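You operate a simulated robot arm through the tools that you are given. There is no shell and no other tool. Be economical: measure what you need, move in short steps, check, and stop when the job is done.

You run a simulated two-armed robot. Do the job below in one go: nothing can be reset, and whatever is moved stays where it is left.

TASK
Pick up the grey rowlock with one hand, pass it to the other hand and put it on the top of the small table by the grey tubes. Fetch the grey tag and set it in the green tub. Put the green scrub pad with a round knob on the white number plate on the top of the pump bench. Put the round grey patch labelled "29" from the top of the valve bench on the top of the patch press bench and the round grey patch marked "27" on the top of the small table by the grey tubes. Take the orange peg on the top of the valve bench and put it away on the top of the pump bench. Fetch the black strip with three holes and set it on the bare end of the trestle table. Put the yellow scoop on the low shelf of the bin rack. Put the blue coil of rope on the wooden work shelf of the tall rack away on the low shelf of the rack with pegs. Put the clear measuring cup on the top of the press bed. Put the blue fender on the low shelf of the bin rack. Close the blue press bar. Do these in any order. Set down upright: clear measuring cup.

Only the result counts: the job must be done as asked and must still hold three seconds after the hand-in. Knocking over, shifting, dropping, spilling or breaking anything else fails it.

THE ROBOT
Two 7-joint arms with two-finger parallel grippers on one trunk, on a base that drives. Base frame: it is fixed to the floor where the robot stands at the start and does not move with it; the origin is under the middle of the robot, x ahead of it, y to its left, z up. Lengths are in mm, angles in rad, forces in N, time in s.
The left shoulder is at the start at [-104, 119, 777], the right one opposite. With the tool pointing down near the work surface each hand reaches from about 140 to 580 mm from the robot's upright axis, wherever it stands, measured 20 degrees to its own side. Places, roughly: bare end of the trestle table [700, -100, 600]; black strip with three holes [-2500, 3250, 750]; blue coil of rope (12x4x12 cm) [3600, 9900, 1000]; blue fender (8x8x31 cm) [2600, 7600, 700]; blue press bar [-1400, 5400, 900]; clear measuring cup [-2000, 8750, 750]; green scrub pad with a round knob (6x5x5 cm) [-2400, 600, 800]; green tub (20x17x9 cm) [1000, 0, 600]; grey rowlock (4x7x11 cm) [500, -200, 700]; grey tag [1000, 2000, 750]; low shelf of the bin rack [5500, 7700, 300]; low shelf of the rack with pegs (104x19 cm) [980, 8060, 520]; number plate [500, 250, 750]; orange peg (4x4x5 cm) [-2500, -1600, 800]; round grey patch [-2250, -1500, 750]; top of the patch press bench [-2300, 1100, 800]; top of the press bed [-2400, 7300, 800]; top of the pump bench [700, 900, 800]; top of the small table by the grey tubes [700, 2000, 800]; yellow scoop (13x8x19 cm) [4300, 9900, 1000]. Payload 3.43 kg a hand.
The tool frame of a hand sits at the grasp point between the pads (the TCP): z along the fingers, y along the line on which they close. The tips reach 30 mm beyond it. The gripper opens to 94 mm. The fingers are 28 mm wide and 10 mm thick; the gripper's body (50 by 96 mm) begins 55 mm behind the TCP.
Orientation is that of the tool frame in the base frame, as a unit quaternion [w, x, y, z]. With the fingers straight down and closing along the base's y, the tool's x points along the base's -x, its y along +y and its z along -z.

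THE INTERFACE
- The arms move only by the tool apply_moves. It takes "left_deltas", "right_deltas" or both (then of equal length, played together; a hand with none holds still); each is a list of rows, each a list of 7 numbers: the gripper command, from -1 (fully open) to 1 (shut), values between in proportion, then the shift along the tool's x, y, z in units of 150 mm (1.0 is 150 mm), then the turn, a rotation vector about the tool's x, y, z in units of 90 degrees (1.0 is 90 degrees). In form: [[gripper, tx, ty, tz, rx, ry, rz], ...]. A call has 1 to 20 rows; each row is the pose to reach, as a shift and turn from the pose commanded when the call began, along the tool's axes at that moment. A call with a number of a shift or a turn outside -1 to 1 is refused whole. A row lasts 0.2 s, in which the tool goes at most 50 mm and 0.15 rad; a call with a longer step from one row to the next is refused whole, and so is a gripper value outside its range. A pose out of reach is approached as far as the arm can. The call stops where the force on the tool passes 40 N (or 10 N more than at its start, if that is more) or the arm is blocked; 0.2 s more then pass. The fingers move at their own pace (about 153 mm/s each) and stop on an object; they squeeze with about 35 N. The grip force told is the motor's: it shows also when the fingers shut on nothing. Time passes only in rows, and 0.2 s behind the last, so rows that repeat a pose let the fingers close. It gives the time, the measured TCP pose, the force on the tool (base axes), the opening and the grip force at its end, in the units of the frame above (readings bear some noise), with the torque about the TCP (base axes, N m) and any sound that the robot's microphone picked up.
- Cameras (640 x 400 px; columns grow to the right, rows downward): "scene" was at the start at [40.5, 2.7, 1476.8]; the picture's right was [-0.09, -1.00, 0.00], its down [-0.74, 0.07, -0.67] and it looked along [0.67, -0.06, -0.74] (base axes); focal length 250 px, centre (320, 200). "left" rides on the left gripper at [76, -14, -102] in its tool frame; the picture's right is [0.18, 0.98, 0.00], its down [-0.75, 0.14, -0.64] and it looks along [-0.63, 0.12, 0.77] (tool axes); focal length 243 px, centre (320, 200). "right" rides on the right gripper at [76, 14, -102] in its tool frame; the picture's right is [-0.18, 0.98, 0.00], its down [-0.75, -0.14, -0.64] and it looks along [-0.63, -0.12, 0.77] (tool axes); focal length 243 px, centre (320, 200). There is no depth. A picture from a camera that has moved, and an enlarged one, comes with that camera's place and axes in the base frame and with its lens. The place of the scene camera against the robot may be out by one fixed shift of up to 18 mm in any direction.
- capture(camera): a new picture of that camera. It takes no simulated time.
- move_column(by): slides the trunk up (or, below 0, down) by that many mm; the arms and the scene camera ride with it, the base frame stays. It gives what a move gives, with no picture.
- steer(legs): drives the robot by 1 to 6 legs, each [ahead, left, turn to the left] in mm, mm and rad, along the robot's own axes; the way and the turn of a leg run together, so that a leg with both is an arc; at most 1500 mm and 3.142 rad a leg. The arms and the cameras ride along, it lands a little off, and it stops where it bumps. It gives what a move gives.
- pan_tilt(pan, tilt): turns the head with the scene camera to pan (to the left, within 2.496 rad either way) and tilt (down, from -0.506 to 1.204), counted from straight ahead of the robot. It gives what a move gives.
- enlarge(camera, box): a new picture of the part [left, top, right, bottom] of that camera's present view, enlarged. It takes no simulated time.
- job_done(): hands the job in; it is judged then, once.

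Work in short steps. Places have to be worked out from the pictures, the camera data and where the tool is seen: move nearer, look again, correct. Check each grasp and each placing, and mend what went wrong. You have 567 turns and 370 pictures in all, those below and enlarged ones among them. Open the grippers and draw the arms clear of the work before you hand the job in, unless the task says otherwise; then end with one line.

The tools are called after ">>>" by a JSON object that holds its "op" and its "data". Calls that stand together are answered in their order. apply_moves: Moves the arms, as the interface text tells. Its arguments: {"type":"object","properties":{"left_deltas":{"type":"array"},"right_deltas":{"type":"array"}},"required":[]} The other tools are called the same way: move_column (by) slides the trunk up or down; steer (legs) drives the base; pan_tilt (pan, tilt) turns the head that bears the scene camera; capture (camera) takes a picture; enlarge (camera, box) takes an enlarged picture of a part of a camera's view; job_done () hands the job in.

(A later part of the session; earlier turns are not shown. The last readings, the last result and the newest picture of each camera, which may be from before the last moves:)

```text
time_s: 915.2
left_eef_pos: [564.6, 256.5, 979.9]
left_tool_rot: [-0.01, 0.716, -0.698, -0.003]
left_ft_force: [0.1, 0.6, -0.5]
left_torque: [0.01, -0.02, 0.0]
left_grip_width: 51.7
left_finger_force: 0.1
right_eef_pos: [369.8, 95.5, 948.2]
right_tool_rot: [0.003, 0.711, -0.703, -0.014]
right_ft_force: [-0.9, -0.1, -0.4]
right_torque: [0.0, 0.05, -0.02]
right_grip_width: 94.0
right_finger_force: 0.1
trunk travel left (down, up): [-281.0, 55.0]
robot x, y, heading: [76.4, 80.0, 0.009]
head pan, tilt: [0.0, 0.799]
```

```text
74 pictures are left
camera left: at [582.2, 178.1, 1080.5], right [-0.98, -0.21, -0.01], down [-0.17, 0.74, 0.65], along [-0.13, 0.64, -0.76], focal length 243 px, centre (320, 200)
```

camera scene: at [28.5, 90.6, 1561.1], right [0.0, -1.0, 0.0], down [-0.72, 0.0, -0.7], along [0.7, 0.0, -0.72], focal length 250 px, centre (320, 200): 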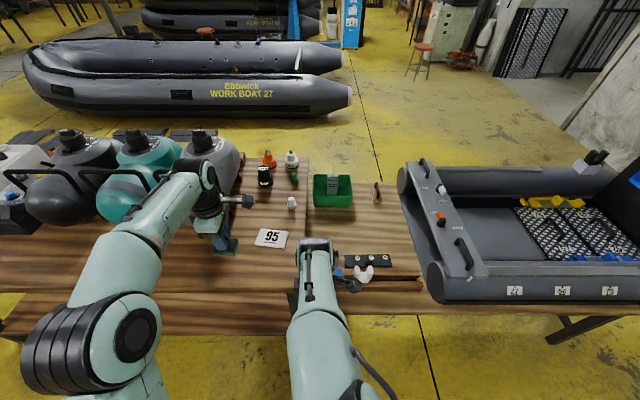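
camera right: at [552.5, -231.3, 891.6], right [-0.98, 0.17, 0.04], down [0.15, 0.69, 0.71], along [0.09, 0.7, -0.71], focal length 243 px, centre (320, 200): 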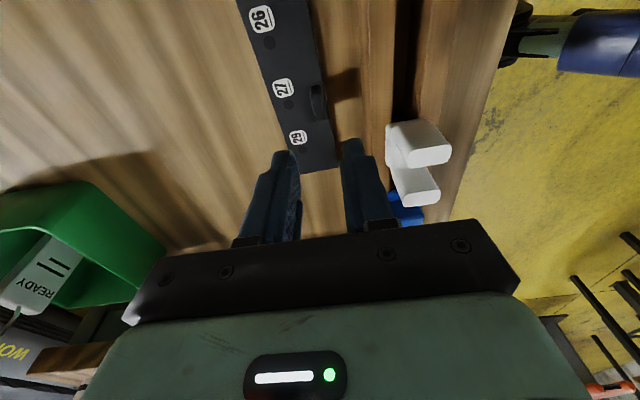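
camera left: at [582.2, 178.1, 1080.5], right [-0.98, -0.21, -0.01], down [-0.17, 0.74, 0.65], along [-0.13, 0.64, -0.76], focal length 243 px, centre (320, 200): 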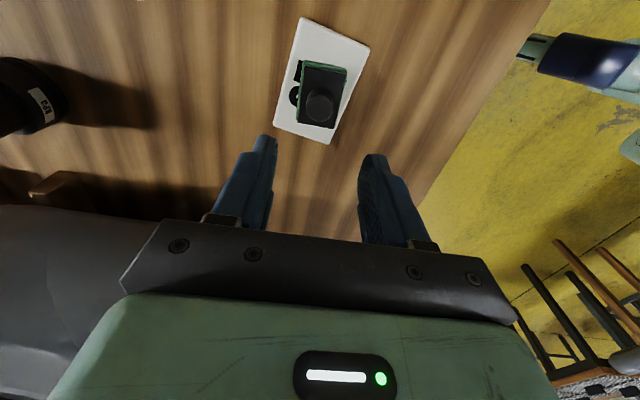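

The green pad sits on the number plate. Next I drive back to the valve bench's south side for disc 27 and the orange peg.

>>> {"op": "steer", "data": {"legs": [[-180, 0, -0.006], [0, -1500, 0], [0, -840, 0], [-1480, 0, 0], [-500, 0, 0], [0, 0, 1.57]]}}

>>> {"op": "move_column", "data": {"by": -80}}

>>> {"op": "capture", "data": {"camera": "scene"}}

```text
time_s: 950.7
left_eef_pos: [-2266.0, -1793.4, 979.2]
left_tool_rot: [-0.007, 1.0, -0.002, -0.007]
left_ft_force: [-0.5, -0.2, 1.4]
left_torque: [-0.03, -0.04, -0.04]
left_grip_width: 51.7
left_finger_force: 0.1
right_eef_pos: [-2110.1, -1993.6, 947.8]
right_tool_rot: [0.012, 1.0, -0.008, -0.007]
right_ft_force: [0.3, 0.4, -0.8]
right_torque: [-0.03, 0.0, 0.03]
right_grip_width: 94.0
right_finger_force: 0.0
trunk travel left (down, up): [-281.0, 55.0]
robot x, y, heading: [-2103.8, -2286.1, 1.548]
head pan, tilt: [0.0, 0.799]
```

```text
time_s: 951.9
left_eef_pos: [-2264.9, -1792.8, 898.4]
left_tool_rot: [-0.006, 1.0, -0.003, -0.008]
left_ft_force: [-0.3, 0.9, 0.4]
left_torque: [-0.01, 0.0, -0.01]
left_grip_width: 51.7
left_finger_force: 0.1
right_eef_pos: [-2110.1, -1992.5, 868.2]
right_tool_rot: [0.012, 1.0, -0.009, -0.008]
right_ft_force: [0.2, 0.5, -0.3]
right_torque: [0.01, -0.01, -0.02]
right_grip_width: 93.7
right_finger_force: 0.0
trunk travel left (down, up): [-201.0, 135.0]
robot x, y, heading: [-2105.5, -2285.1, 1.544]
head pan, tilt: [0.0, 0.799]
```

```text
73 pictures are left
camera scene: at [-2098.8, -2236.4, 1479.9], right [1.0, -0.02, 0.0], down [-0.02, -0.72, -0.7], along [0.02, 0.7, -0.72], focal length 250 px, centre (320, 200)
```

scene: 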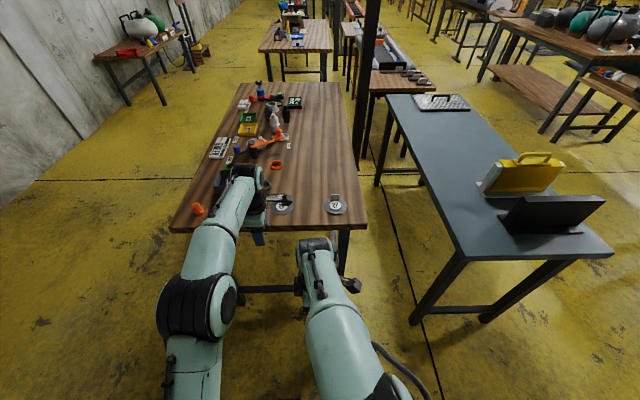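

Disc 27 is ahead on the right. I drive closer, extend the right hand to the tab and look.

>>> {"op": "steer", "data": {"legs": [[0, 0, 0.026], [230, 0, 0]]}}

>>> {"op": "apply_moves", "data": {"right_deltas": [[-1, 0.1, -0.2, -0.1, 0, 0, 0], [-1, 0.3, -0.4, -0.2, 0, 0, 0], [-1, 0.45, -0.6, -0.2, 0, 0, 0], [-1, 0.53, -0.85, -0.2, 0, 0, 0]]}}

>>> {"op": "capture", "data": {"camera": "right"}}

```text
time_s: 954.0
left_eef_pos: [-2276.4, -1563.4, 898.1]
left_tool_rot: [-0.006, 1.0, 0.009, -0.008]
left_ft_force: [-0.2, -0.9, -0.1]
left_torque: [0.0, 0.0, -0.02]
left_grip_width: 51.9
left_finger_force: 0.1
right_eef_pos: [-2116.1, -1761.2, 867.8]
right_tool_rot: [0.012, 1.0, 0.002, -0.008]
right_ft_force: [-0.9, -0.1, 0.0]
right_torque: [0.01, 0.04, -0.01]
right_grip_width: 93.8
right_finger_force: 0.1
trunk travel left (down, up): [-201.0, 135.0]
robot x, y, heading: [-2102.7, -2048.9, 1.569]
head pan, tilt: [0.0, 0.799]
```

```text
time_s: 955.0
left_eef_pos: [-2277.5, -1562.4, 898.8]
left_tool_rot: [-0.005, 1.0, 0.01, -0.008]
left_ft_force: [0.7, 0.2, 0.7]
left_torque: [0.0, -0.01, 0.03]
left_grip_width: 51.5
left_finger_force: 0.0
right_eef_pos: [-2037.1, -1631.9, 892.8]
right_tool_rot: [0.012, 1.0, 0.002, -0.009]
right_ft_force: [-0.7, -1.0, 0.1]
right_torque: [-0.02, 0.04, 0.0]
right_grip_width: 94.0
right_finger_force: 0.1
trunk travel left (down, up): [-201.0, 135.0]
robot x, y, heading: [-2107.5, -2050.5, 1.565]
head pan, tilt: [0.0, 0.799]
```

```text
72 pictures are left
camera right: at [-1958.7, -1644.8, 994.4], right [-0.18, -0.98, 0.03], down [-0.74, 0.15, 0.65], along [-0.64, 0.1, -0.76], focal length 243 px, centre (320, 200)
```

right: 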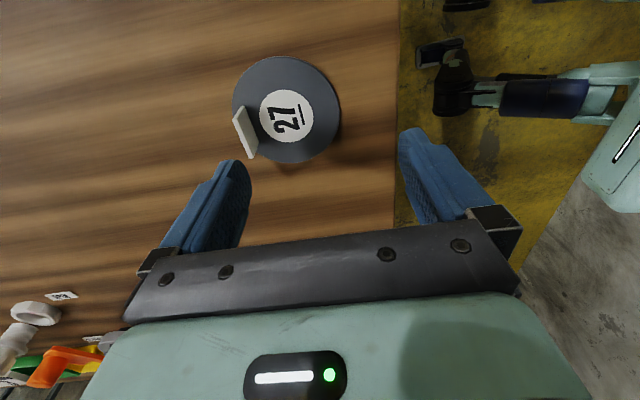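

The 27 tab is at [-2029, -1577]. I move over, descend with a 50-mm opening, close and lift.

>>> {"op": "apply_moves", "data": {"right_deltas": [[-0.06, 0.03, -0.18, 0.05, 0, 0, 0], [-0.06, 0.053, -0.367, 0.12, 0, 0, 0], [-0.06, 0.053, -0.367, 0.28, 0, 0, 0], [-0.06, 0.053, -0.367, 0.375, 0, 0, 0], [1, 0.053, -0.367, 0.375, 0, 0, 0], [1, 0.053, -0.367, 0.375, 0, 0, 0], [1, 0.053, -0.367, 0.375, 0, 0, 0]]}}

>>> {"op": "apply_moves", "data": {"right_deltas": [[1, 0, 0, -0.2, 0, 0, 0], [1, 0, 0.1, -0.45, 0, 0, 0], [1, 0, 0.2, -0.7, 0, 0, 0]]}}

>>> {"op": "capture", "data": {"camera": "right"}}

```text
time_s: 956.6
left_eef_pos: [-2277.2, -1563.6, 898.5]
left_tool_rot: [-0.006, 1.0, 0.01, -0.008]
left_ft_force: [0.8, 0.3, 1.1]
left_torque: [-0.02, -0.02, -0.01]
left_grip_width: 51.6
left_finger_force: 0.0
right_eef_pos: [-2031.4, -1590.9, 872.3]
right_tool_rot: [0.011, 1.0, 0.002, -0.009]
right_ft_force: [-0.4, 0.2, -0.6]
right_torque: [-0.01, -0.03, -0.03]
right_grip_width: 0.2
right_finger_force: 33.2
right hand out of reach, approached as far as the arm can: row 2, 3, 4, 5, 6, 7
trunk travel left (down, up): [-201.0, 135.0]
robot x, y, heading: [-2103.0, -2046.4, 1.57]
head pan, tilt: [0.0, 0.799]
```

```text
time_s: 957.4
left_eef_pos: [-2277.0, -1564.2, 899.2]
left_tool_rot: [-0.006, 1.0, 0.01, -0.009]
left_ft_force: [0.5, -0.3, 0.1]
left_torque: [0.02, 0.04, 0.0]
left_grip_width: 51.6
left_finger_force: 0.0
right_eef_pos: [-2028.2, -1619.0, 975.6]
right_tool_rot: [0.013, 1.0, 0.002, -0.009]
right_ft_force: [1.2, 0.0, 1.5]
right_torque: [0.02, 0.01, -0.01]
right_grip_width: 0.1
right_finger_force: 33.0
right hand out of reach, approached as far as the arm can: row 1
trunk travel left (down, up): [-201.0, 135.0]
robot x, y, heading: [-2101.4, -2053.0, 1.566]
head pan, tilt: [0.0, 0.799]
```

```text
71 pictures are left
camera right: at [-1951.0, -1630.2, 1078.0], right [-0.18, -0.98, 0.03], down [-0.74, 0.15, 0.65], along [-0.64, 0.1, -0.76], focal length 243 px, centre (320, 200)
```

right: 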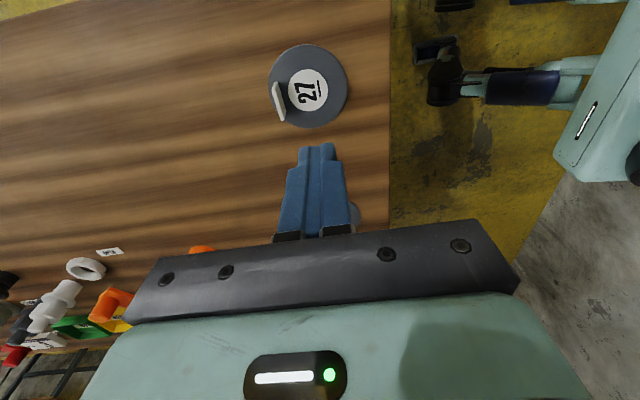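

It fell short of the reach limit by ~15 mm. I drive 50 mm closer and repeat.

>>> {"op": "steer", "data": {"legs": [[50, 0, 0]]}}

>>> {"op": "apply_moves", "data": {"right_deltas": [[-0.06, 0, 0.02, 0.2, 0, 0, 0], [-0.06, 0, 0.04, 0.4, 0, 0, 0], [-0.06, 0, 0.04, 0.6, 0, 0, 0]]}}

>>> {"op": "capture", "data": {"camera": "right"}}

```text
time_s: 958.3
left_eef_pos: [-2275.3, -1513.6, 898.2]
left_tool_rot: [-0.005, 1.0, 0.009, -0.008]
left_ft_force: [-0.4, -0.1, -1.0]
left_torque: [-0.01, 0.02, -0.01]
left_grip_width: 51.9
left_finger_force: 0.1
right_eef_pos: [-2028.5, -1567.8, 974.4]
right_tool_rot: [0.013, 1.0, 0.002, -0.009]
right_ft_force: [-0.6, 0.4, 0.4]
right_torque: [-0.05, 0.02, 0.01]
right_grip_width: 0.0
right_finger_force: 33.2
trunk travel left (down, up): [-201.0, 135.0]
robot x, y, heading: [-2101.4, -1998.9, 1.567]
head pan, tilt: [0.0, 0.799]
```

```text
time_s: 959.1
left_eef_pos: [-2275.4, -1514.5, 898.5]
left_tool_rot: [-0.006, 1.0, 0.009, -0.008]
left_ft_force: [-0.4, 0.0, -0.7]
left_torque: [-0.01, -0.03, -0.02]
left_grip_width: 51.9
left_finger_force: 0.1
right_eef_pos: [-2029.2, -1575.6, 886.3]
right_tool_rot: [0.013, 1.0, 0.002, -0.009]
right_ft_force: [0.0, -0.1, 0.2]
right_torque: [0.0, 0.0, -0.07]
right_grip_width: 49.8
right_finger_force: 0.0
trunk travel left (down, up): [-201.0, 135.0]
robot x, y, heading: [-2105.6, -2003.1, 1.566]
head pan, tilt: [0.0, 0.799]
```

```text
70 pictures are left
camera right: at [-1951.5, -1587.8, 987.8], right [-0.18, -0.98, 0.03], down [-0.74, 0.15, 0.65], along [-0.64, 0.1, -0.76], focal length 243 px, centre (320, 200)
```

right: 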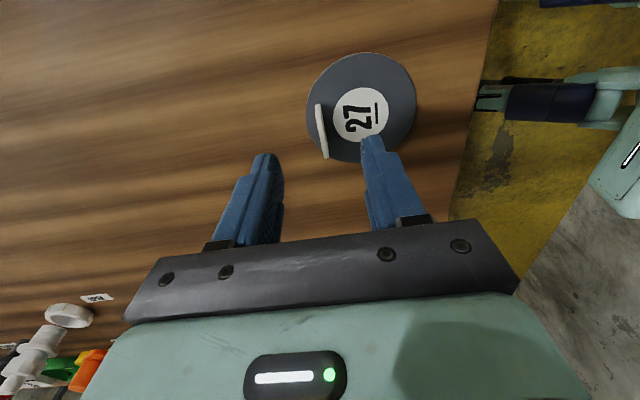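

The tab is centred between the fingers. I descend 50 mm, close, and lift.

>>> {"op": "apply_moves", "data": {"right_deltas": [[-0.06, 0, 0.02, 0.15, 0, 0, 0], [-0.06, 0, 0.02, 0.28, 0, 0, 0], [-0.06, 0, 0.02, 0.34, 0, 0, 0], [1, 0, 0.02, 0.34, 0, 0, 0], [1, 0, 0.02, 0.34, 0, 0, 0], [1, 0, 0.02, 0.34, 0, 0, 0], [1, 0, 0.02, 0.15, 0, 0, 0], [1, 0, 0.05, -0.1, 0, 0, 0], [1, 0, 0.1, -0.4, 0, 0, 0]]}}

>>> {"op": "capture", "data": {"camera": "right"}}

```text
time_s: 961.1
left_eef_pos: [-2275.2, -1514.9, 898.4]
left_tool_rot: [-0.006, 1.0, 0.008, -0.008]
left_ft_force: [-0.7, -0.9, 0.4]
left_torque: [-0.01, 0.0, -0.02]
left_grip_width: 51.9
left_finger_force: 0.1
right_eef_pos: [-2029.7, -1591.1, 947.8]
right_tool_rot: [0.012, 1.0, 0.002, -0.008]
right_ft_force: [0.5, -0.7, -0.9]
right_torque: [-0.03, 0.0, -0.03]
right_grip_width: 2.3
right_finger_force: 34.9
trunk travel left (down, up): [-201.0, 135.0]
robot x, y, heading: [-2103.0, -2003.6, 1.569]
head pan, tilt: [0.0, 0.799]
```

```text
69 pictures are left
camera right: at [-1951.1, -1603.4, 1049.3], right [-0.18, -0.98, 0.03], down [-0.74, 0.15, 0.65], along [-0.64, 0.1, -0.76], focal length 243 px, centre (320, 200)
```

right: 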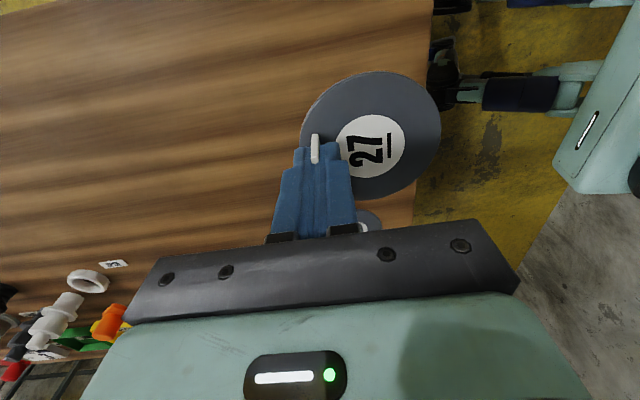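

Disc 27 is held. For the peg I raise and draw back the left hand, then shift left 255 mm and look.

>>> {"op": "apply_moves", "data": {"left_deltas": [[-1, 0, 0.2, -0.2, 0, 0, 0], [-1, 0, 0.45, -0.35, 0, 0, 0], [-1, 0, 0.7, -0.4, 0, 0, 0]]}}

>>> {"op": "steer", "data": {"legs": [[0, 258, 0]]}}

>>> {"op": "capture", "data": {"camera": "left"}}

```text
time_s: 961.9
left_eef_pos: [-2273.6, -1620.9, 958.7]
left_tool_rot: [-0.006, 1.0, 0.009, -0.008]
left_ft_force: [0.5, -0.1, -0.4]
left_torque: [0.02, 0.0, -0.03]
left_grip_width: 93.9
left_finger_force: 0.0
right_eef_pos: [-2029.9, -1591.8, 947.4]
right_tool_rot: [0.011, 1.0, 0.002, -0.008]
right_ft_force: [0.0, -0.3, 0.3]
right_torque: [0.02, 0.0, 0.0]
right_grip_width: 2.7
right_finger_force: 35.0
trunk travel left (down, up): [-201.0, 135.0]
robot x, y, heading: [-2105.6, -2002.7, 1.569]
head pan, tilt: [0.0, 0.799]
```

```text
time_s: 964.8
left_eef_pos: [-2533.4, -1620.5, 957.8]
left_tool_rot: [-0.006, 1.0, 0.011, -0.007]
left_ft_force: [-0.6, -0.1, 0.0]
left_torque: [-0.01, -0.06, 0.03]
left_grip_width: 94.2
left_finger_force: 0.1
right_eef_pos: [-2291.0, -1590.1, 946.0]
right_tool_rot: [0.012, 1.0, 0.004, -0.008]
right_ft_force: [-0.1, 0.1, -0.5]
right_torque: [-0.02, 0.01, -0.01]
right_grip_width: 2.8
right_finger_force: 34.9
trunk travel left (down, up): [-201.0, 135.0]
robot x, y, heading: [-2363.8, -1999.8, 1.57]
head pan, tilt: [0.0, 0.799]
```

```text
68 pictures are left
camera left: at [-2454.0, -1606.6, 1059.7], right [0.2, -0.98, -0.01], down [-0.74, -0.16, 0.65], along [-0.64, -0.12, -0.76], focal length 243 px, centre (320, 200)
```

left: 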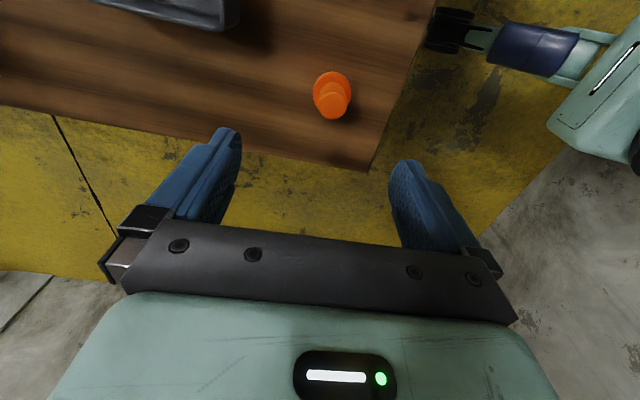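

The peg is at [-2524, -1628]. I descend onto it with a 60-mm opening, close and lift.

>>> {"op": "apply_moves", "data": {"left_deltas": [[-0.28, 0.03, 0.03, 0.2, 0, 0, 0], [-0.28, 0.06, 0.053, 0.4, 0, 0, 0], [-0.28, 0.06, 0.053, 0.6, 0, 0, 0], [-0.28, 0.06, 0.053, 0.75, 0, 0, 0], [1, 0.06, 0.053, 0.75, 0, 0, 0], [1, 0.06, 0.053, 0.75, 0, 0, 0], [1, 0.06, 0.053, 0.75, 0, 0, 0], [1, 0.06, 0.053, 0.55, 0, 0, 0], [1, 0.06, 0.053, 0.25, 0, 0, 0], [1, 0.06, 0.053, 0, 0, 0, 0]]}}

>>> {"op": "capture", "data": {"camera": "left"}}

```text
time_s: 967.0
left_eef_pos: [-2523.8, -1627.9, 960.2]
left_tool_rot: [-0.006, 1.0, 0.011, -0.008]
left_ft_force: [-0.8, 0.3, -0.4]
left_torque: [0.0, 0.01, -0.01]
left_grip_width: 23.2
left_finger_force: 34.9
right_eef_pos: [-2291.4, -1589.6, 947.0]
right_tool_rot: [0.012, 1.0, 0.003, -0.009]
right_ft_force: [0.4, 0.6, 0.3]
right_torque: [-0.02, -0.01, -0.05]
right_grip_width: 2.4
right_finger_force: 34.9
trunk travel left (down, up): [-201.0, 135.0]
robot x, y, heading: [-2362.4, -2002.6, 1.57]
head pan, tilt: [0.0, 0.799]
```

```text
67 pictures are left
camera left: at [-2444.1, -1614.3, 1061.2], right [0.2, -0.98, -0.01], down [-0.74, -0.16, 0.65], along [-0.64, -0.12, -0.76], focal length 243 px, centre (320, 200)
```

left: 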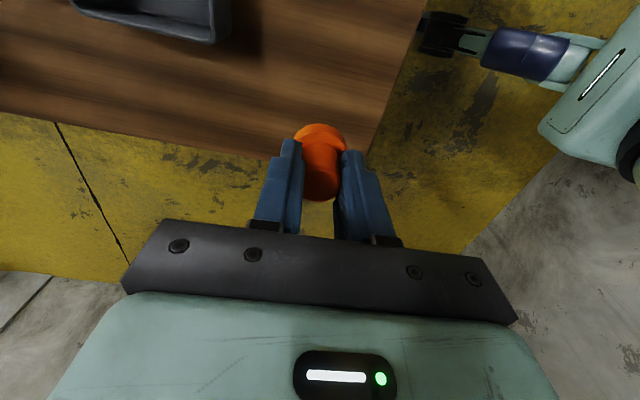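

The peg is held too. I drive back east and up to the pump bench.

>>> {"op": "steer", "data": {"legs": [[-260, 0, 0], [0, 0, -1.57], [1500, 0, 0], [760, 0, 0], [0, 1350, 0], [0, 1250, 0]]}}

>>> {"op": "capture", "data": {"camera": "scene"}}

```text
time_s: 1006.0
left_eef_pos: [377.9, 464.2, 959.7]
left_tool_rot: [0.01, -0.697, 0.717, 0.001]
left_ft_force: [0.8, 0.3, -0.2]
left_torque: [-0.01, 0.03, 0.04]
left_grip_width: 23.9
left_finger_force: 34.6
right_eef_pos: [407.0, 228.9, 946.4]
right_tool_rot: [-0.002, -0.692, 0.721, 0.015]
right_ft_force: [-0.6, 1.1, -0.5]
right_torque: [0.0, -0.01, 0.04]
right_grip_width: 2.8
right_finger_force: 35.1
trunk travel left (down, up): [-201.0, 135.0]
robot x, y, heading: [-0.7, 324.5, -0.05]
head pan, tilt: [0.0, 0.799]
```

```text
66 pictures are left
camera scene: at [39.3, 330.0, 1479.9], right [-0.05, -1.0, 0.0], down [-0.72, 0.03, -0.7], along [0.7, -0.03, -0.72], focal length 250 px, centre (320, 200)
```

scene: 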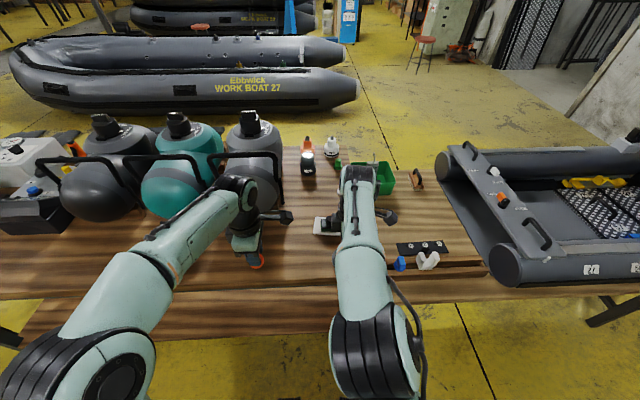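

The bench's front strip is free. I extend the peg to about x≈460 and lower it to the bench.

>>> {"op": "apply_moves", "data": {"left_deltas": [[1, 0, -0.2, 0.1, 0, 0, 0], [1, 0, -0.4, 0.3, 0, 0, 0], [1, 0, -0.55, 0.5, 0, 0, 0], [1, 0, -0.55, 0.65, 0, 0, 0]]}}

>>> {"op": "capture", "data": {"camera": "left"}}

>>> {"op": "apply_moves", "data": {"left_deltas": [[1, 0, 0, 0.03, 0, 0, 0], [1, 0, 0, 0.06, 0, 0, 0], [1, 0, 0, 0.09, 0, 0, 0], [1, 0, 0, 0.11, 0, 0, 0], [1, 0, 0, 0.13, 0, 0, 0], [1, 0, 0, 0.15, 0, 0, 0]]}}

```text
time_s: 1007.0
left_eef_pos: [461.0, 463.3, 861.0]
left_tool_rot: [0.01, -0.697, 0.717, 0.002]
left_ft_force: [0.1, -0.4, -0.2]
left_torque: [-0.02, -0.02, 0.0]
left_grip_width: 23.9
left_finger_force: 34.4
right_eef_pos: [405.7, 229.5, 947.7]
right_tool_rot: [-0.002, -0.693, 0.721, 0.015]
right_ft_force: [-0.5, -0.8, 0.2]
right_torque: [-0.01, 0.0, -0.01]
right_grip_width: 3.1
right_finger_force: 35.2
trunk travel left (down, up): [-201.0, 135.0]
robot x, y, heading: [-1.3, 320.9, -0.048]
head pan, tilt: [0.0, 0.799]
```

```text
65 pictures are left
camera left: at [474.2, 384.4, 963.1], right [-0.99, -0.16, -0.01], down [-0.13, 0.75, 0.65], along [-0.09, 0.65, -0.76], focal length 243 px, centre (320, 200)
```

left: 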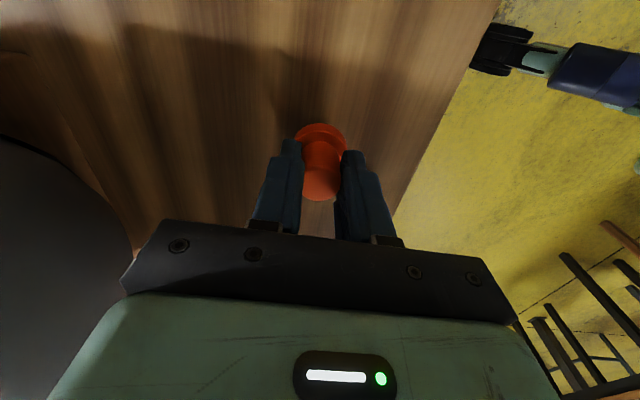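

```text
time_s: 1008.4
left_eef_pos: [463.9, 463.3, 845.5]
left_tool_rot: [0.012, -0.697, 0.717, -0.003]
left_ft_force: [-5.6, -1.0, 14.0]
left_torque: [0.15, 0.44, 0.03]
left_grip_width: 24.3
left_finger_force: 35.3
right_eef_pos: [405.4, 230.5, 946.7]
right_tool_rot: [-0.002, -0.692, 0.721, 0.015]
right_ft_force: [0.0, 0.6, -0.8]
right_torque: [0.0, 0.03, 0.02]
right_grip_width: 2.7
right_finger_force: 34.6
trunk travel left (down, up): [-201.0, 135.0]
robot x, y, heading: [-3.1, 323.4, -0.051]
head pan, tilt: [0.0, 0.799]
stopped in row 6 (left hand): the force on the tool passed its limit at 43 N (the readings are from after the stop); the commanded pose is now the measured one
```

Contact with the bench. I ease up, release the peg and lift away, checking it.

>>> {"op": "apply_moves", "data": {"left_deltas": [[1, 0, 0, -0.015, 0, 0, 0], [0.2, 0, 0, -0.015, 0, 0, 0], [-0.1, 0, 0, -0.015, 0, 0, 0], [-0.1, 0, 0, -0.015, 0, 0, 0], [-0.1, 0, 0, -0.25, 0, 0, 0], [-0.1, 0, 0, -0.5, 0, 0, 0], [-0.1, 0, 0, -0.8, 0, 0, 0]]}}

>>> {"op": "capture", "data": {"camera": "left"}}

```text
time_s: 1010.0
left_eef_pos: [462.4, 461.1, 965.1]
left_tool_rot: [0.011, -0.698, 0.716, -0.001]
left_ft_force: [0.0, -0.4, 1.0]
left_torque: [0.03, 0.0, 0.01]
left_grip_width: 51.7
left_finger_force: 0.0
right_eef_pos: [404.9, 229.4, 947.6]
right_tool_rot: [-0.001, -0.692, 0.722, 0.015]
right_ft_force: [0.6, -0.8, -0.2]
right_torque: [0.0, -0.01, 0.06]
right_grip_width: 2.9
right_finger_force: 34.6
trunk travel left (down, up): [-201.0, 135.0]
robot x, y, heading: [1.3, 322.2, -0.051]
head pan, tilt: [0.0, 0.799]
```

```text
64 pictures are left
camera left: at [474.4, 383.0, 1066.5], right [-0.99, -0.16, -0.02], down [-0.13, 0.75, 0.65], along [-0.09, 0.64, -0.76], focal length 243 px, centre (320, 200)
```

left: 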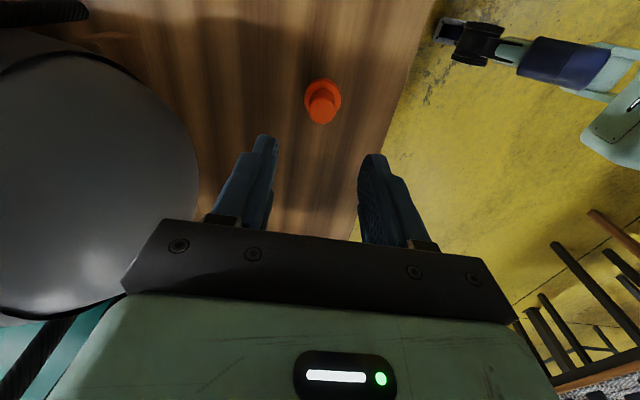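

The peg stands on the pump bench. Now disc 27 to the small table: I back off, strafe to y≈2010 and move up to the table.

>>> {"op": "steer", "data": {"legs": [[-230, 0, 0.05], [0, 1450, 0], [0, 260, 0], [330, 0, 0]]}}

>>> {"op": "capture", "data": {"camera": "scene"}}

>>> {"op": "capture", "data": {"camera": "right"}}

```text
time_s: 1028.9
left_eef_pos: [564.2, 2241.9, 963.4]
left_tool_rot: [-0.012, 0.715, -0.699, 0.002]
left_ft_force: [-0.2, -0.1, -0.7]
left_torque: [0.06, 0.02, 0.02]
left_grip_width: 52.1
left_finger_force: 0.0
right_eef_pos: [520.8, 2007.4, 946.3]
right_tool_rot: [0.002, 0.711, -0.703, -0.015]
right_ft_force: [-0.3, -0.1, -0.9]
right_torque: [0.01, 0.0, 0.0]
right_grip_width: 2.8
right_finger_force: 34.9
trunk travel left (down, up): [-201.0, 135.0]
robot x, y, heading: [109.7, 2078.4, 0.002]
head pan, tilt: [0.0, 0.799]
```

```text
63 pictures are left
camera scene: at [150.1, 2087.8, 1479.8], right [0.0, -1.0, 0.0], down [-0.72, 0.0, -0.7], along [0.7, 0.0, -0.72], focal length 250 px, centre (320, 200)
```

scene: 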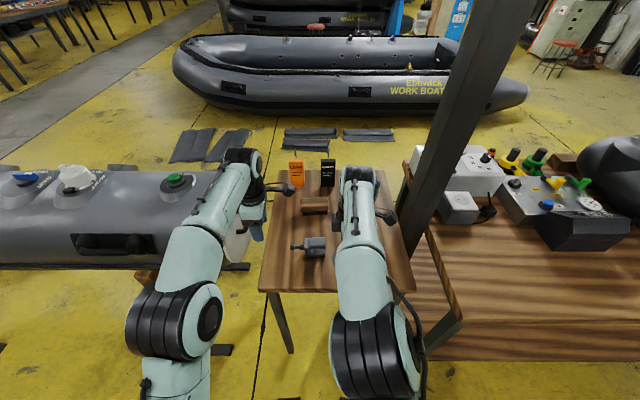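

```text
62 pictures are left
camera right: at [509.7, 1928.4, 1048.7], right [-0.98, 0.17, 0.03], down [0.15, 0.74, 0.65], along [0.09, 0.64, -0.76], focal length 243 px, centre (320, 200)
```

right: 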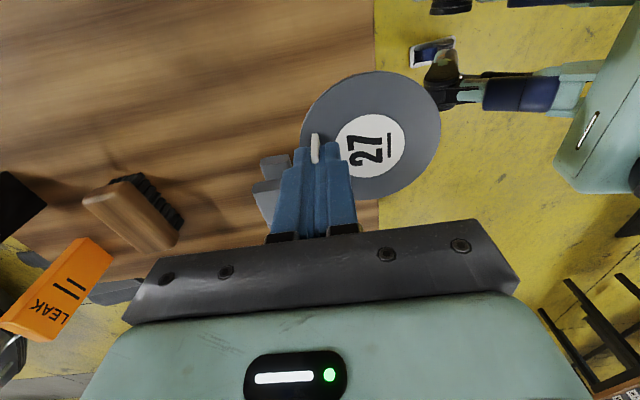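

The rowlock is just left of the disc. I shift the right hand 75 mm right and forward, and lower over the free right part of the table.

>>> {"op": "apply_moves", "data": {"right_deltas": [[1, 0.2, -0.1, 0, 0, 0, 0], [1, 0.4, -0.25, 0.1, 0, 0, 0], [1, 0.5, -0.4, 0.25, 0, 0, 0], [1, 0.5, -0.45, 0.45, 0, 0, 0], [1, 0.5, -0.45, 0.6, 0, 0, 0]]}}

>>> {"op": "capture", "data": {"camera": "right"}}

```text
time_s: 1030.1
left_eef_pos: [565.0, 2243.5, 963.7]
left_tool_rot: [-0.01, 0.716, -0.698, 0.003]
left_ft_force: [-0.5, 0.4, 0.4]
left_torque: [0.02, 0.02, 0.0]
left_grip_width: 51.7
left_finger_force: 0.1
right_eef_pos: [538.6, 1957.2, 864.5]
right_tool_rot: [-0.001, 0.711, -0.703, -0.016]
right_ft_force: [1.0, 0.6, -0.9]
right_torque: [0.02, -0.03, 0.02]
right_grip_width: 2.7
right_finger_force: 35.0
right hand out of reach, approached as far as the arm can: row 2, 3, 4, 5
trunk travel left (down, up): [-201.0, 135.0]
robot x, y, heading: [108.3, 2076.5, 0.001]
head pan, tilt: [0.0, 0.799]
```

```text
61 pictures are left
camera right: at [528.7, 1877.1, 965.9], right [-0.98, 0.17, 0.03], down [0.15, 0.74, 0.66], along [0.09, 0.65, -0.75], focal length 243 px, centre (320, 200)
```

right: 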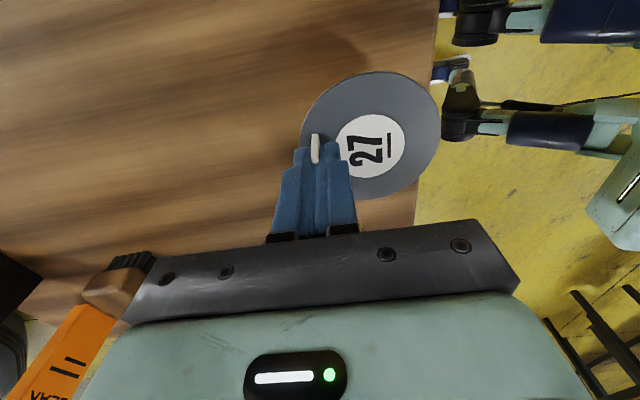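

The disc is near the table edge, so I drive 50 mm closer, then lower to contact.

>>> {"op": "steer", "data": {"legs": [[50, 0, 0]]}}

>>> {"op": "apply_moves", "data": {"right_deltas": [[1, 0, 0.05, 0.05, 0, 0, 0], [1, 0, 0.05, 0.1, 0, 0, 0], [1, 0, 0.05, 0.13, 0, 0, 0], [1, 0, 0.05, 0.16, 0, 0, 0]]}}

>>> {"op": "capture", "data": {"camera": "right"}}

```text
time_s: 1031.0
left_eef_pos: [613.7, 2241.8, 963.1]
left_tool_rot: [-0.011, 0.715, -0.699, 0.002]
left_ft_force: [-0.3, 0.6, -1.1]
left_torque: [0.01, -0.02, -0.01]
left_grip_width: 51.6
left_finger_force: 0.2
right_eef_pos: [589.0, 1957.4, 862.7]
right_tool_rot: [0.001, 0.712, -0.702, -0.017]
right_ft_force: [0.3, -0.6, -1.4]
right_torque: [0.0, 0.0, 0.04]
right_grip_width: 2.5
right_finger_force: 35.8
trunk travel left (down, up): [-201.0, 135.0]
robot x, y, heading: [156.0, 2076.0, 0.005]
head pan, tilt: [0.0, 0.799]
```

```text
time_s: 1032.0
left_eef_pos: [614.6, 2241.8, 964.1]
left_tool_rot: [-0.012, 0.715, -0.699, 0.001]
left_ft_force: [0.5, 0.0, -0.6]
left_torque: [-0.05, 0.02, 0.01]
left_grip_width: 51.8
left_finger_force: 0.1
right_eef_pos: [579.4, 1956.5, 839.2]
right_tool_rot: [0.0, 0.711, -0.703, -0.016]
right_ft_force: [0.2, 0.3, 0.1]
right_torque: [0.03, 0.01, -0.03]
right_grip_width: 2.7
right_finger_force: 35.0
trunk travel left (down, up): [-201.0, 135.0]
robot x, y, heading: [158.3, 2080.0, 0.008]
head pan, tilt: [0.0, 0.799]
```

```text
60 pictures are left
camera right: at [569.6, 1877.2, 940.9], right [-0.98, 0.17, 0.03], down [0.15, 0.74, 0.66], along [0.09, 0.65, -0.75], focal length 243 px, centre (320, 200)
```

right: 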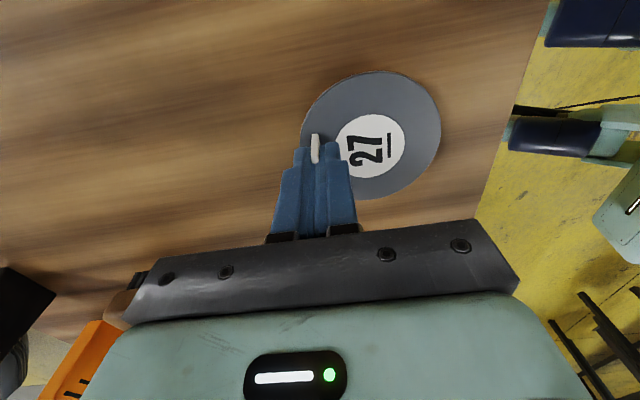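

Well inside the table. I lower the last few mm to contact, release and lift.

>>> {"op": "apply_moves", "data": {"right_deltas": [[1, 0, 0, 0.02, 0, 0, 0], [1, 0, 0, 0.04, 0, 0, 0], [1, 0, 0, 0.05, 0, 0, 0]]}}

>>> {"op": "apply_moves", "data": {"right_deltas": [[0.5, 0, 0, 0, 0, 0, 0], [0.0, 0, 0, 0, 0, 0, 0], [0.0, 0, 0, 0, 0, 0, 0], [0.0, 0, 0.0, -0.2, 0, 0, 0], [0.0, 0, 0.1, -0.45, 0, 0, 0], [0.0, 0, 0.3, -0.7, 0, 0, 0]]}}

>>> {"op": "capture", "data": {"camera": "right"}}

```text
time_s: 1032.8
left_eef_pos: [612.5, 2242.2, 966.2]
left_tool_rot: [-0.013, 0.716, -0.698, 0.003]
left_ft_force: [-0.4, 0.1, 0.4]
left_torque: [-0.02, 0.02, -0.01]
left_grip_width: 52.1
left_finger_force: 0.0
right_eef_pos: [580.1, 1957.2, 835.7]
right_tool_rot: [-0.002, 0.711, -0.703, -0.013]
right_ft_force: [-3.2, -0.9, 30.7]
right_torque: [-0.5, 0.01, -0.04]
right_grip_width: 3.1
right_finger_force: 35.2
trunk travel left (down, up): [-201.0, 135.0]
robot x, y, heading: [155.3, 2078.0, 0.003]
head pan, tilt: [0.0, 0.799]
```

```text
time_s: 1034.2
left_eef_pos: [612.9, 2242.3, 964.8]
left_tool_rot: [-0.013, 0.715, -0.699, 0.002]
left_ft_force: [0.0, -0.3, -0.5]
left_torque: [0.0, -0.02, -0.02]
left_grip_width: 51.7
left_finger_force: 0.0
right_eef_pos: [535.1, 1955.1, 939.0]
right_tool_rot: [0.0, 0.711, -0.703, -0.016]
right_ft_force: [0.3, -0.4, 0.2]
right_torque: [0.02, 0.0, 0.0]
right_grip_width: 47.3
right_finger_force: 0.2
trunk travel left (down, up): [-201.0, 135.0]
robot x, y, heading: [158.1, 2079.5, 0.005]
head pan, tilt: [0.0, 0.799]
```

```text
59 pictures are left
camera right: at [524.6, 1875.4, 1040.9], right [-0.98, 0.17, 0.03], down [0.15, 0.74, 0.66], along [0.09, 0.65, -0.75], focal length 243 px, centre (320, 200)
```

right: 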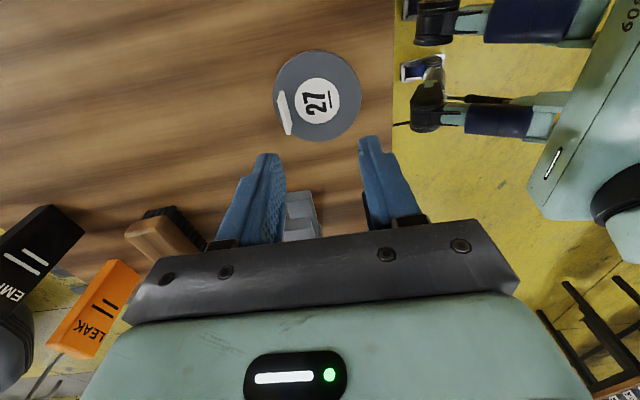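

Disc 27 is placed. Last task: the blue press bar. I drive up the east lane to y≈5380 and turn to face west.

>>> {"op": "steer", "data": {"legs": [[-430, 0, 0], [0, 1500, 0], [0, 1500, 0], [0, 300, 0], [0, 0, 1.57], [0, 0, 1.57]]}}

>>> {"op": "pan_tilt", "data": {"pan": 0.0, "tilt": 0.55}}

>>> {"op": "capture", "data": {"camera": "scene"}}

```text
time_s: 1072.8
left_eef_pos: [-817.5, 5152.9, 964.8]
left_tool_rot: [-0.001, 0.684, 0.73, -0.012]
left_ft_force: [-0.9, 0.0, 0.1]
left_torque: [-0.01, 0.02, 0.02]
left_grip_width: 51.5
left_finger_force: 0.1
right_eef_pos: [-749.8, 5444.1, 939.3]
right_tool_rot: [0.015, 0.689, 0.725, 0.0]
right_ft_force: [-0.1, 0.2, -0.3]
right_torque: [0.0, 0.0, -0.02]
right_grip_width: 46.9
right_finger_force: 0.1
trunk travel left (down, up): [-201.0, 135.0]
robot x, y, heading: [-370.3, 5333.9, -3.096]
head pan, tilt: [0.0, 0.799]
```

```text
time_s: 1073.5
left_eef_pos: [-816.6, 5153.5, 964.3]
left_tool_rot: [-0.002, 0.684, 0.73, -0.012]
left_ft_force: [-0.5, -0.3, 0.5]
left_torque: [0.04, 0.02, 0.01]
left_grip_width: 51.7
left_finger_force: 0.1
right_eef_pos: [-750.3, 5444.1, 939.9]
right_tool_rot: [0.016, 0.689, 0.725, 0.0]
right_ft_force: [0.5, -0.1, -0.3]
right_torque: [-0.04, -0.01, 0.0]
right_grip_width: 47.1
right_finger_force: 0.1
trunk travel left (down, up): [-201.0, 135.0]
robot x, y, heading: [-363.7, 5338.6, -3.099]
head pan, tilt: [0.0, 0.55]
```

```text
58 pictures are left
camera scene: at [-409.4, 5343.0, 1501.2], right [-0.04, 1.0, 0.0], down [0.52, 0.02, -0.85], along [-0.85, -0.04, -0.52], focal length 250 px, centre (320, 200)
```

scene: 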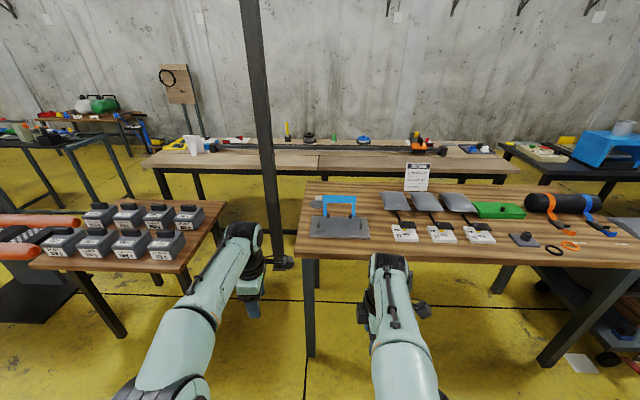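

>>> {"op": "enlarge", "data": {"camera": "scene", "box": [295, 160, 435, 260]}}

```text
4.00 times, centred on (365, 210) of scene
camera zoom: at [-409.4, 5343.0, 1501.2], right [-0.04, 1.0, 0.0], down [0.52, 0.02, -0.85], along [-0.85, -0.04, -0.52], focal length 999 px, centre (140, 160)
```

zoom: 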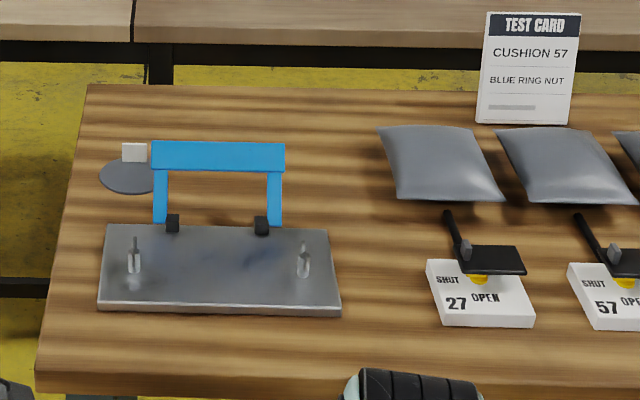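

The blue bar is a U-frame standing upright, hinged at about x≈-1387; it must swing toward me onto the plate. I raise the trunk, drive closer, and pitch the right hand forward with closed fingers to hook behind it.

>>> {"op": "move_column", "data": {"by": 135}}

>>> {"op": "steer", "data": {"legs": [[0, 0, -0.043], [470, 0, 0]]}}

>>> {"op": "apply_moves", "data": {"right_deltas": [[1, 0, -0.1, -0.1, 0.07, 0, 0], [1, 0, -0.2, -0.2, 0.14, 0, 0], [1, 0, -0.3, -0.2, 0.21, 0, 0], [1, 0, -0.4, -0.2, 0.278, 0, 0]]}}

>>> {"op": "capture", "data": {"camera": "right"}}

>>> {"op": "capture", "data": {"camera": "scene"}}

```text
time_s: 1075.1
left_eef_pos: [-816.0, 5153.0, 1098.6]
left_tool_rot: [-0.001, 0.684, 0.73, -0.012]
left_ft_force: [0.3, -0.2, -0.8]
left_torque: [-0.01, 0.01, -0.02]
left_grip_width: 51.7
left_finger_force: 0.0
right_eef_pos: [-749.5, 5443.7, 1073.2]
right_tool_rot: [0.016, 0.689, 0.725, 0.001]
right_ft_force: [0.0, 0.6, 0.2]
right_torque: [0.02, 0.01, 0.04]
right_grip_width: 47.0
right_finger_force: 0.0
trunk travel left (down, up): [-335.0, 0.0]
robot x, y, heading: [-364.4, 5334.9, -3.101]
head pan, tilt: [0.0, 0.55]
```

```text
time_s: 1078.4
left_eef_pos: [-1295.5, 5169.2, 1099.4]
left_tool_rot: [-0.001, 0.698, 0.716, -0.011]
left_ft_force: [-0.2, 0.3, -0.5]
left_torque: [0.0, 0.0, -0.01]
left_grip_width: 51.5
left_finger_force: 0.1
right_eef_pos: [-1218.5, 5456.8, 1074.0]
right_tool_rot: [0.016, 0.702, 0.712, 0.0]
right_ft_force: [-0.4, -0.4, -0.5]
right_torque: [-0.01, 0.0, -0.02]
right_grip_width: 47.0
right_finger_force: 0.0
trunk travel left (down, up): [-335.0, 0.0]
robot x, y, heading: [-840.7, 5330.0, -3.136]
head pan, tilt: [0.0, 0.55]
```

```text
time_s: 1079.4
left_eef_pos: [-1296.2, 5168.7, 1099.9]
left_tool_rot: [-0.002, 0.698, 0.716, -0.013]
left_ft_force: [1.0, 0.0, 0.9]
left_torque: [0.02, -0.02, 0.03]
left_grip_width: 51.7
left_finger_force: 0.1
right_eef_pos: [-1280.4, 5457.4, 1102.9]
right_tool_rot: [-0.136, 0.689, 0.695, -0.154]
right_ft_force: [-0.1, 0.3, 0.3]
right_torque: [0.03, -0.01, 0.02]
right_grip_width: 0.0
right_finger_force: 32.5
trunk travel left (down, up): [-335.0, 0.0]
robot x, y, heading: [-842.9, 5336.0, -3.138]
head pan, tilt: [0.0, 0.55]
```

```text
56 pictures are left
camera right: at [-1226.1, 5536.0, 1190.4], right [0.9, -0.18, -0.39], down [0.14, -0.74, 0.66], along [-0.41, -0.65, -0.64], focal length 243 px, centre (320, 200)
```

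right: 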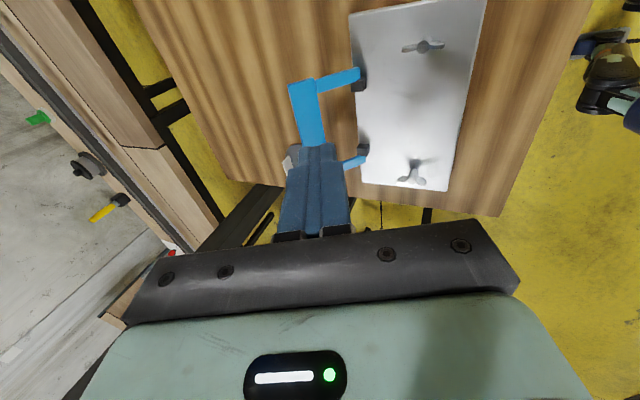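

```text
55 pictures are left
camera scene: at [-880.0, 5343.6, 1639.8], right [-0.01, 1.0, 0.0], down [0.52, 0.0, -0.85], along [-0.85, 0.0, -0.52], focal length 250 px, centre (320, 200)
```

scene: 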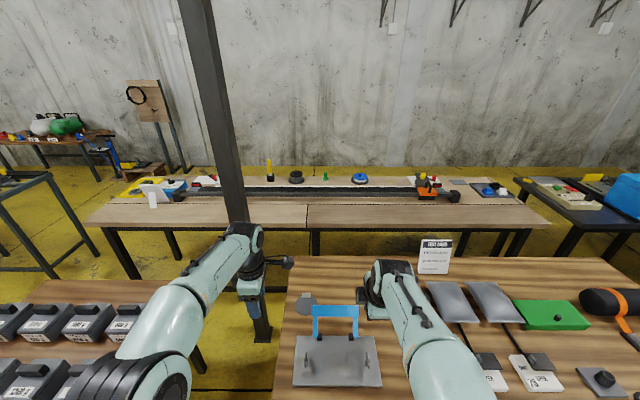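

Triangulation puts the bar's top at about [-1391, 5395, 906], leaning back, with hinges near [-1345, 840]. I bring the closed, pitched fingers above and behind it.

>>> {"op": "apply_moves", "data": {"right_deltas": [[1, -0.1, -0.18, 0.19, 0, 0, 0], [1, -0.2, -0.36, 0.39, 0, 0, 0], [1, -0.31, -0.54, 0.58, 0, 0, 0], [1, -0.413, -0.72, 0.776, 0, 0, 0]]}}

>>> {"op": "capture", "data": {"camera": "right"}}

>>> {"op": "capture", "data": {"camera": "left"}}

```text
time_s: 1080.4
left_eef_pos: [-1297.6, 5168.5, 1098.7]
left_tool_rot: [-0.003, 0.698, 0.716, -0.011]
left_ft_force: [-0.4, 0.5, 0.0]
left_torque: [0.05, -0.02, 0.03]
left_grip_width: 51.6
left_finger_force: 0.0
right_eef_pos: [-1422.7, 5391.7, 1041.5]
right_tool_rot: [-0.137, 0.689, 0.695, -0.154]
right_ft_force: [-0.3, -0.3, 1.3]
right_torque: [0.01, -0.04, 0.01]
right_grip_width: 0.0
right_finger_force: 32.6
trunk travel left (down, up): [-335.0, 0.0]
robot x, y, heading: [-839.8, 5336.9, -3.135]
head pan, tilt: [0.0, 0.55]
```

```text
54 pictures are left
camera right: at [-1369.6, 5468.7, 1128.3], right [0.9, -0.18, -0.39], down [0.14, -0.74, 0.66], along [-0.41, -0.65, -0.64], focal length 243 px, centre (320, 200)
```

right: 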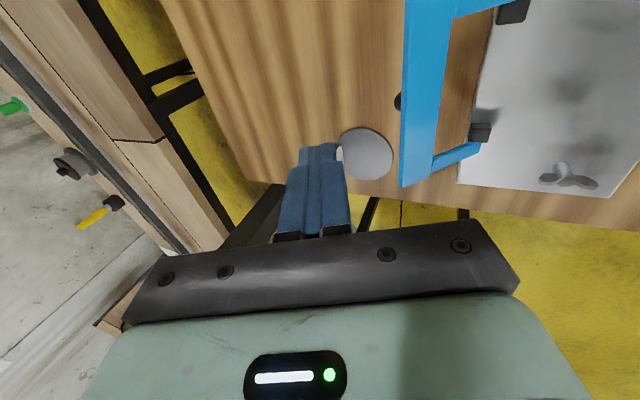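

```text
53 pictures are left
camera left: at [-1310.1, 5244.0, 1200.5], right [0.98, 0.21, -0.02], down [0.17, -0.74, 0.65], along [0.12, -0.64, -0.76], focal length 243 px, centre (320, 200)
```

left: 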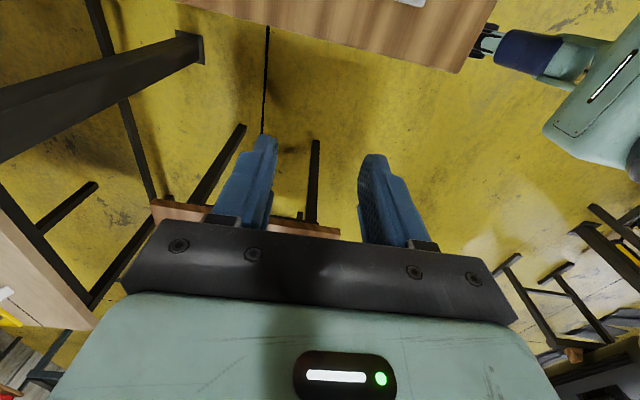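

The bar lies just east of my fingertips, spanning y≈5296–5446. I shift to its middle and lower the fingers behind it.

>>> {"op": "apply_moves", "data": {"right_deltas": [[1, -0.12, 0.08, 0.18, 0, 0, 0], [1, -0.12, 0.17, 0.36, 0, 0, 0], [1, -0.12, 0.26, 0.55, 0, 0, 0], [1, -0.12, 0.353, 0.755, 0, 0, 0]]}}

>>> {"op": "capture", "data": {"camera": "right"}}

```text
time_s: 1081.4
left_eef_pos: [-1297.8, 5169.6, 1100.3]
left_tool_rot: [-0.002, 0.697, 0.717, -0.011]
left_ft_force: [0.2, 0.9, 0.1]
left_torque: [0.02, -0.01, -0.01]
left_grip_width: 51.8
left_finger_force: 0.0
right_eef_pos: [-1422.3, 5370.8, 915.7]
right_tool_rot: [-0.137, 0.689, 0.695, -0.155]
right_ft_force: [-0.3, -0.6, 0.3]
right_torque: [0.0, -0.03, -0.02]
right_grip_width: 0.1
right_finger_force: 32.9
trunk travel left (down, up): [-335.0, 0.0]
robot x, y, heading: [-838.3, 5330.9, -3.137]
head pan, tilt: [0.0, 0.55]
```

```text
52 pictures are left
camera right: at [-1369.3, 5448.4, 1003.5], right [0.9, -0.18, -0.39], down [0.14, -0.74, 0.66], along [-0.41, -0.65, -0.64], focal length 243 px, centre (320, 200)
```

right: 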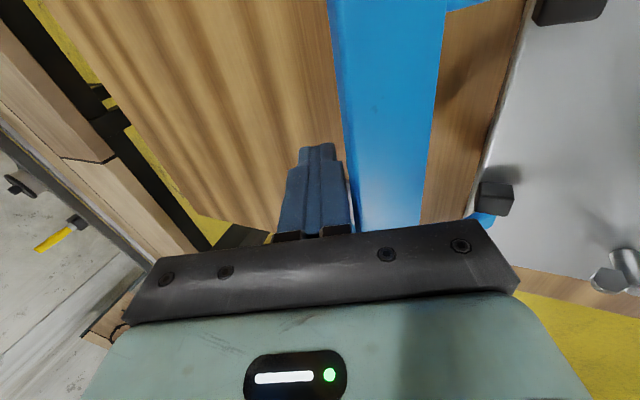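

The finger is right behind the bar. I pull it eastward in steps, then arc downward.

>>> {"op": "apply_moves", "data": {"right_deltas": [[1, 0, 0.06, -0.028, 0, 0, 0], [1, 0, 0.12, -0.056, 0, 0, 0], [1, 0, 0.18, -0.085, 0, 0, 0], [1, 0, 0.24, -0.113, 0, 0, 0], [1, 0, 0.32, -0.15, 0, 0, 0], [1, 0, 0.4, -0.188, 0, 0, 0]]}}

>>> {"op": "capture", "data": {"camera": "right"}}

```text
time_s: 1082.0
left_eef_pos: [-1296.1, 5168.3, 1098.3]
left_tool_rot: [-0.002, 0.698, 0.716, -0.012]
left_ft_force: [0.4, 0.8, 0.0]
left_torque: [0.02, 0.0, -0.01]
left_grip_width: 51.6
left_finger_force: 0.0
right_eef_pos: [-1412.0, 5370.6, 926.7]
right_tool_rot: [-0.148, 0.686, 0.693, -0.167]
right_ft_force: [-8.4, -1.2, 9.5]
right_torque: [-0.12, -0.18, -0.07]
right_grip_width: 0.0
right_finger_force: 32.4
trunk travel left (down, up): [-335.0, 0.0]
robot x, y, heading: [-837.7, 5333.0, -3.141]
head pan, tilt: [0.0, 0.55]
stopped in row 2 (right hand): the force on the tool passed its limit at 45 N (the readings are from after the stop); the commanded pose is now the measured one
```

```text
51 pictures are left
camera right: at [-1355.6, 5448.8, 1012.6], right [0.89, -0.18, -0.42], down [0.16, -0.74, 0.66], along [-0.43, -0.65, -0.63], focal length 243 px, centre (320, 200)
```

right: 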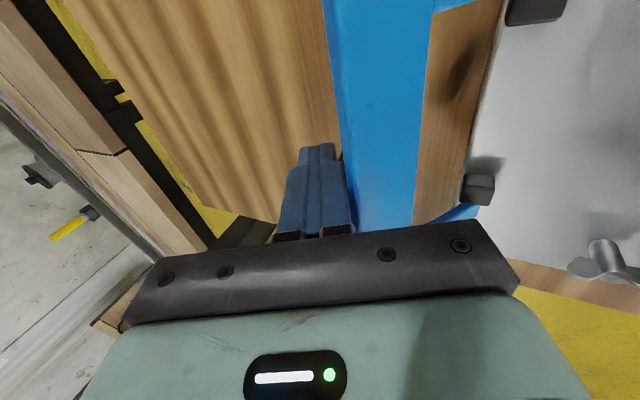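

The bar resisted with a 45 N peak. I try again much more slowly, 2 mm per step.

>>> {"op": "apply_moves", "data": {"right_deltas": [[1, 0, 0.012, -0.006, 0, 0, 0], [1, 0, 0.024, -0.011, 0, 0, 0], [1, 0, 0.036, -0.017, 0, 0, 0], [1, 0, 0.048, -0.022, 0, 0, 0], [1, 0, 0.06, -0.028, 0, 0, 0], [1, 0, 0.072, -0.034, 0, 0, 0], [1, 0, 0.084, -0.039, 0, 0, 0], [1, 0, 0.096, -0.045, 0, 0, 0], [1, 0, 0.108, -0.05, 0, 0, 0], [1, 0, 0.12, -0.056, 0, 0, 0], [1, 0, 0.132, -0.062, 0, 0, 0], [1, 0, 0.144, -0.067, 0, 0, 0]]}}

>>> {"op": "capture", "data": {"camera": "right"}}

```text
time_s: 1083.0
left_eef_pos: [-1295.8, 5168.7, 1097.8]
left_tool_rot: [-0.002, 0.697, 0.717, -0.012]
left_ft_force: [1.1, -1.4, -0.3]
left_torque: [0.01, 0.01, -0.01]
left_grip_width: 51.7
left_finger_force: 0.1
right_eef_pos: [-1408.5, 5370.4, 931.4]
right_tool_rot: [-0.155, 0.685, 0.691, -0.171]
right_ft_force: [-9.2, -0.5, 7.5]
right_torque: [0.06, -0.03, 0.09]
right_grip_width: 0.0
right_finger_force: 33.5
trunk travel left (down, up): [-335.0, 0.0]
robot x, y, heading: [-837.4, 5331.0, -3.137]
head pan, tilt: [0.0, 0.55]
stopped in row 5 (right hand): the force on the tool passed its limit at 41 N (the readings are from after the stop); the commanded pose is now the measured one
```

```text
50 pictures are left
camera right: at [-1350.0, 5448.8, 1016.2], right [0.88, -0.18, -0.44], down [0.17, -0.74, 0.65], along [-0.44, -0.65, -0.62], focal length 243 px, centre (320, 200)
```

right: 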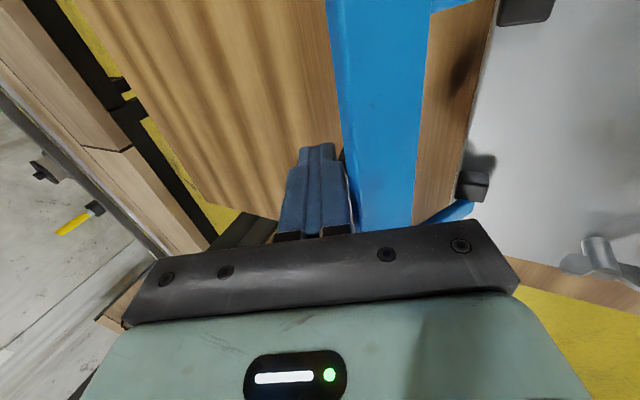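

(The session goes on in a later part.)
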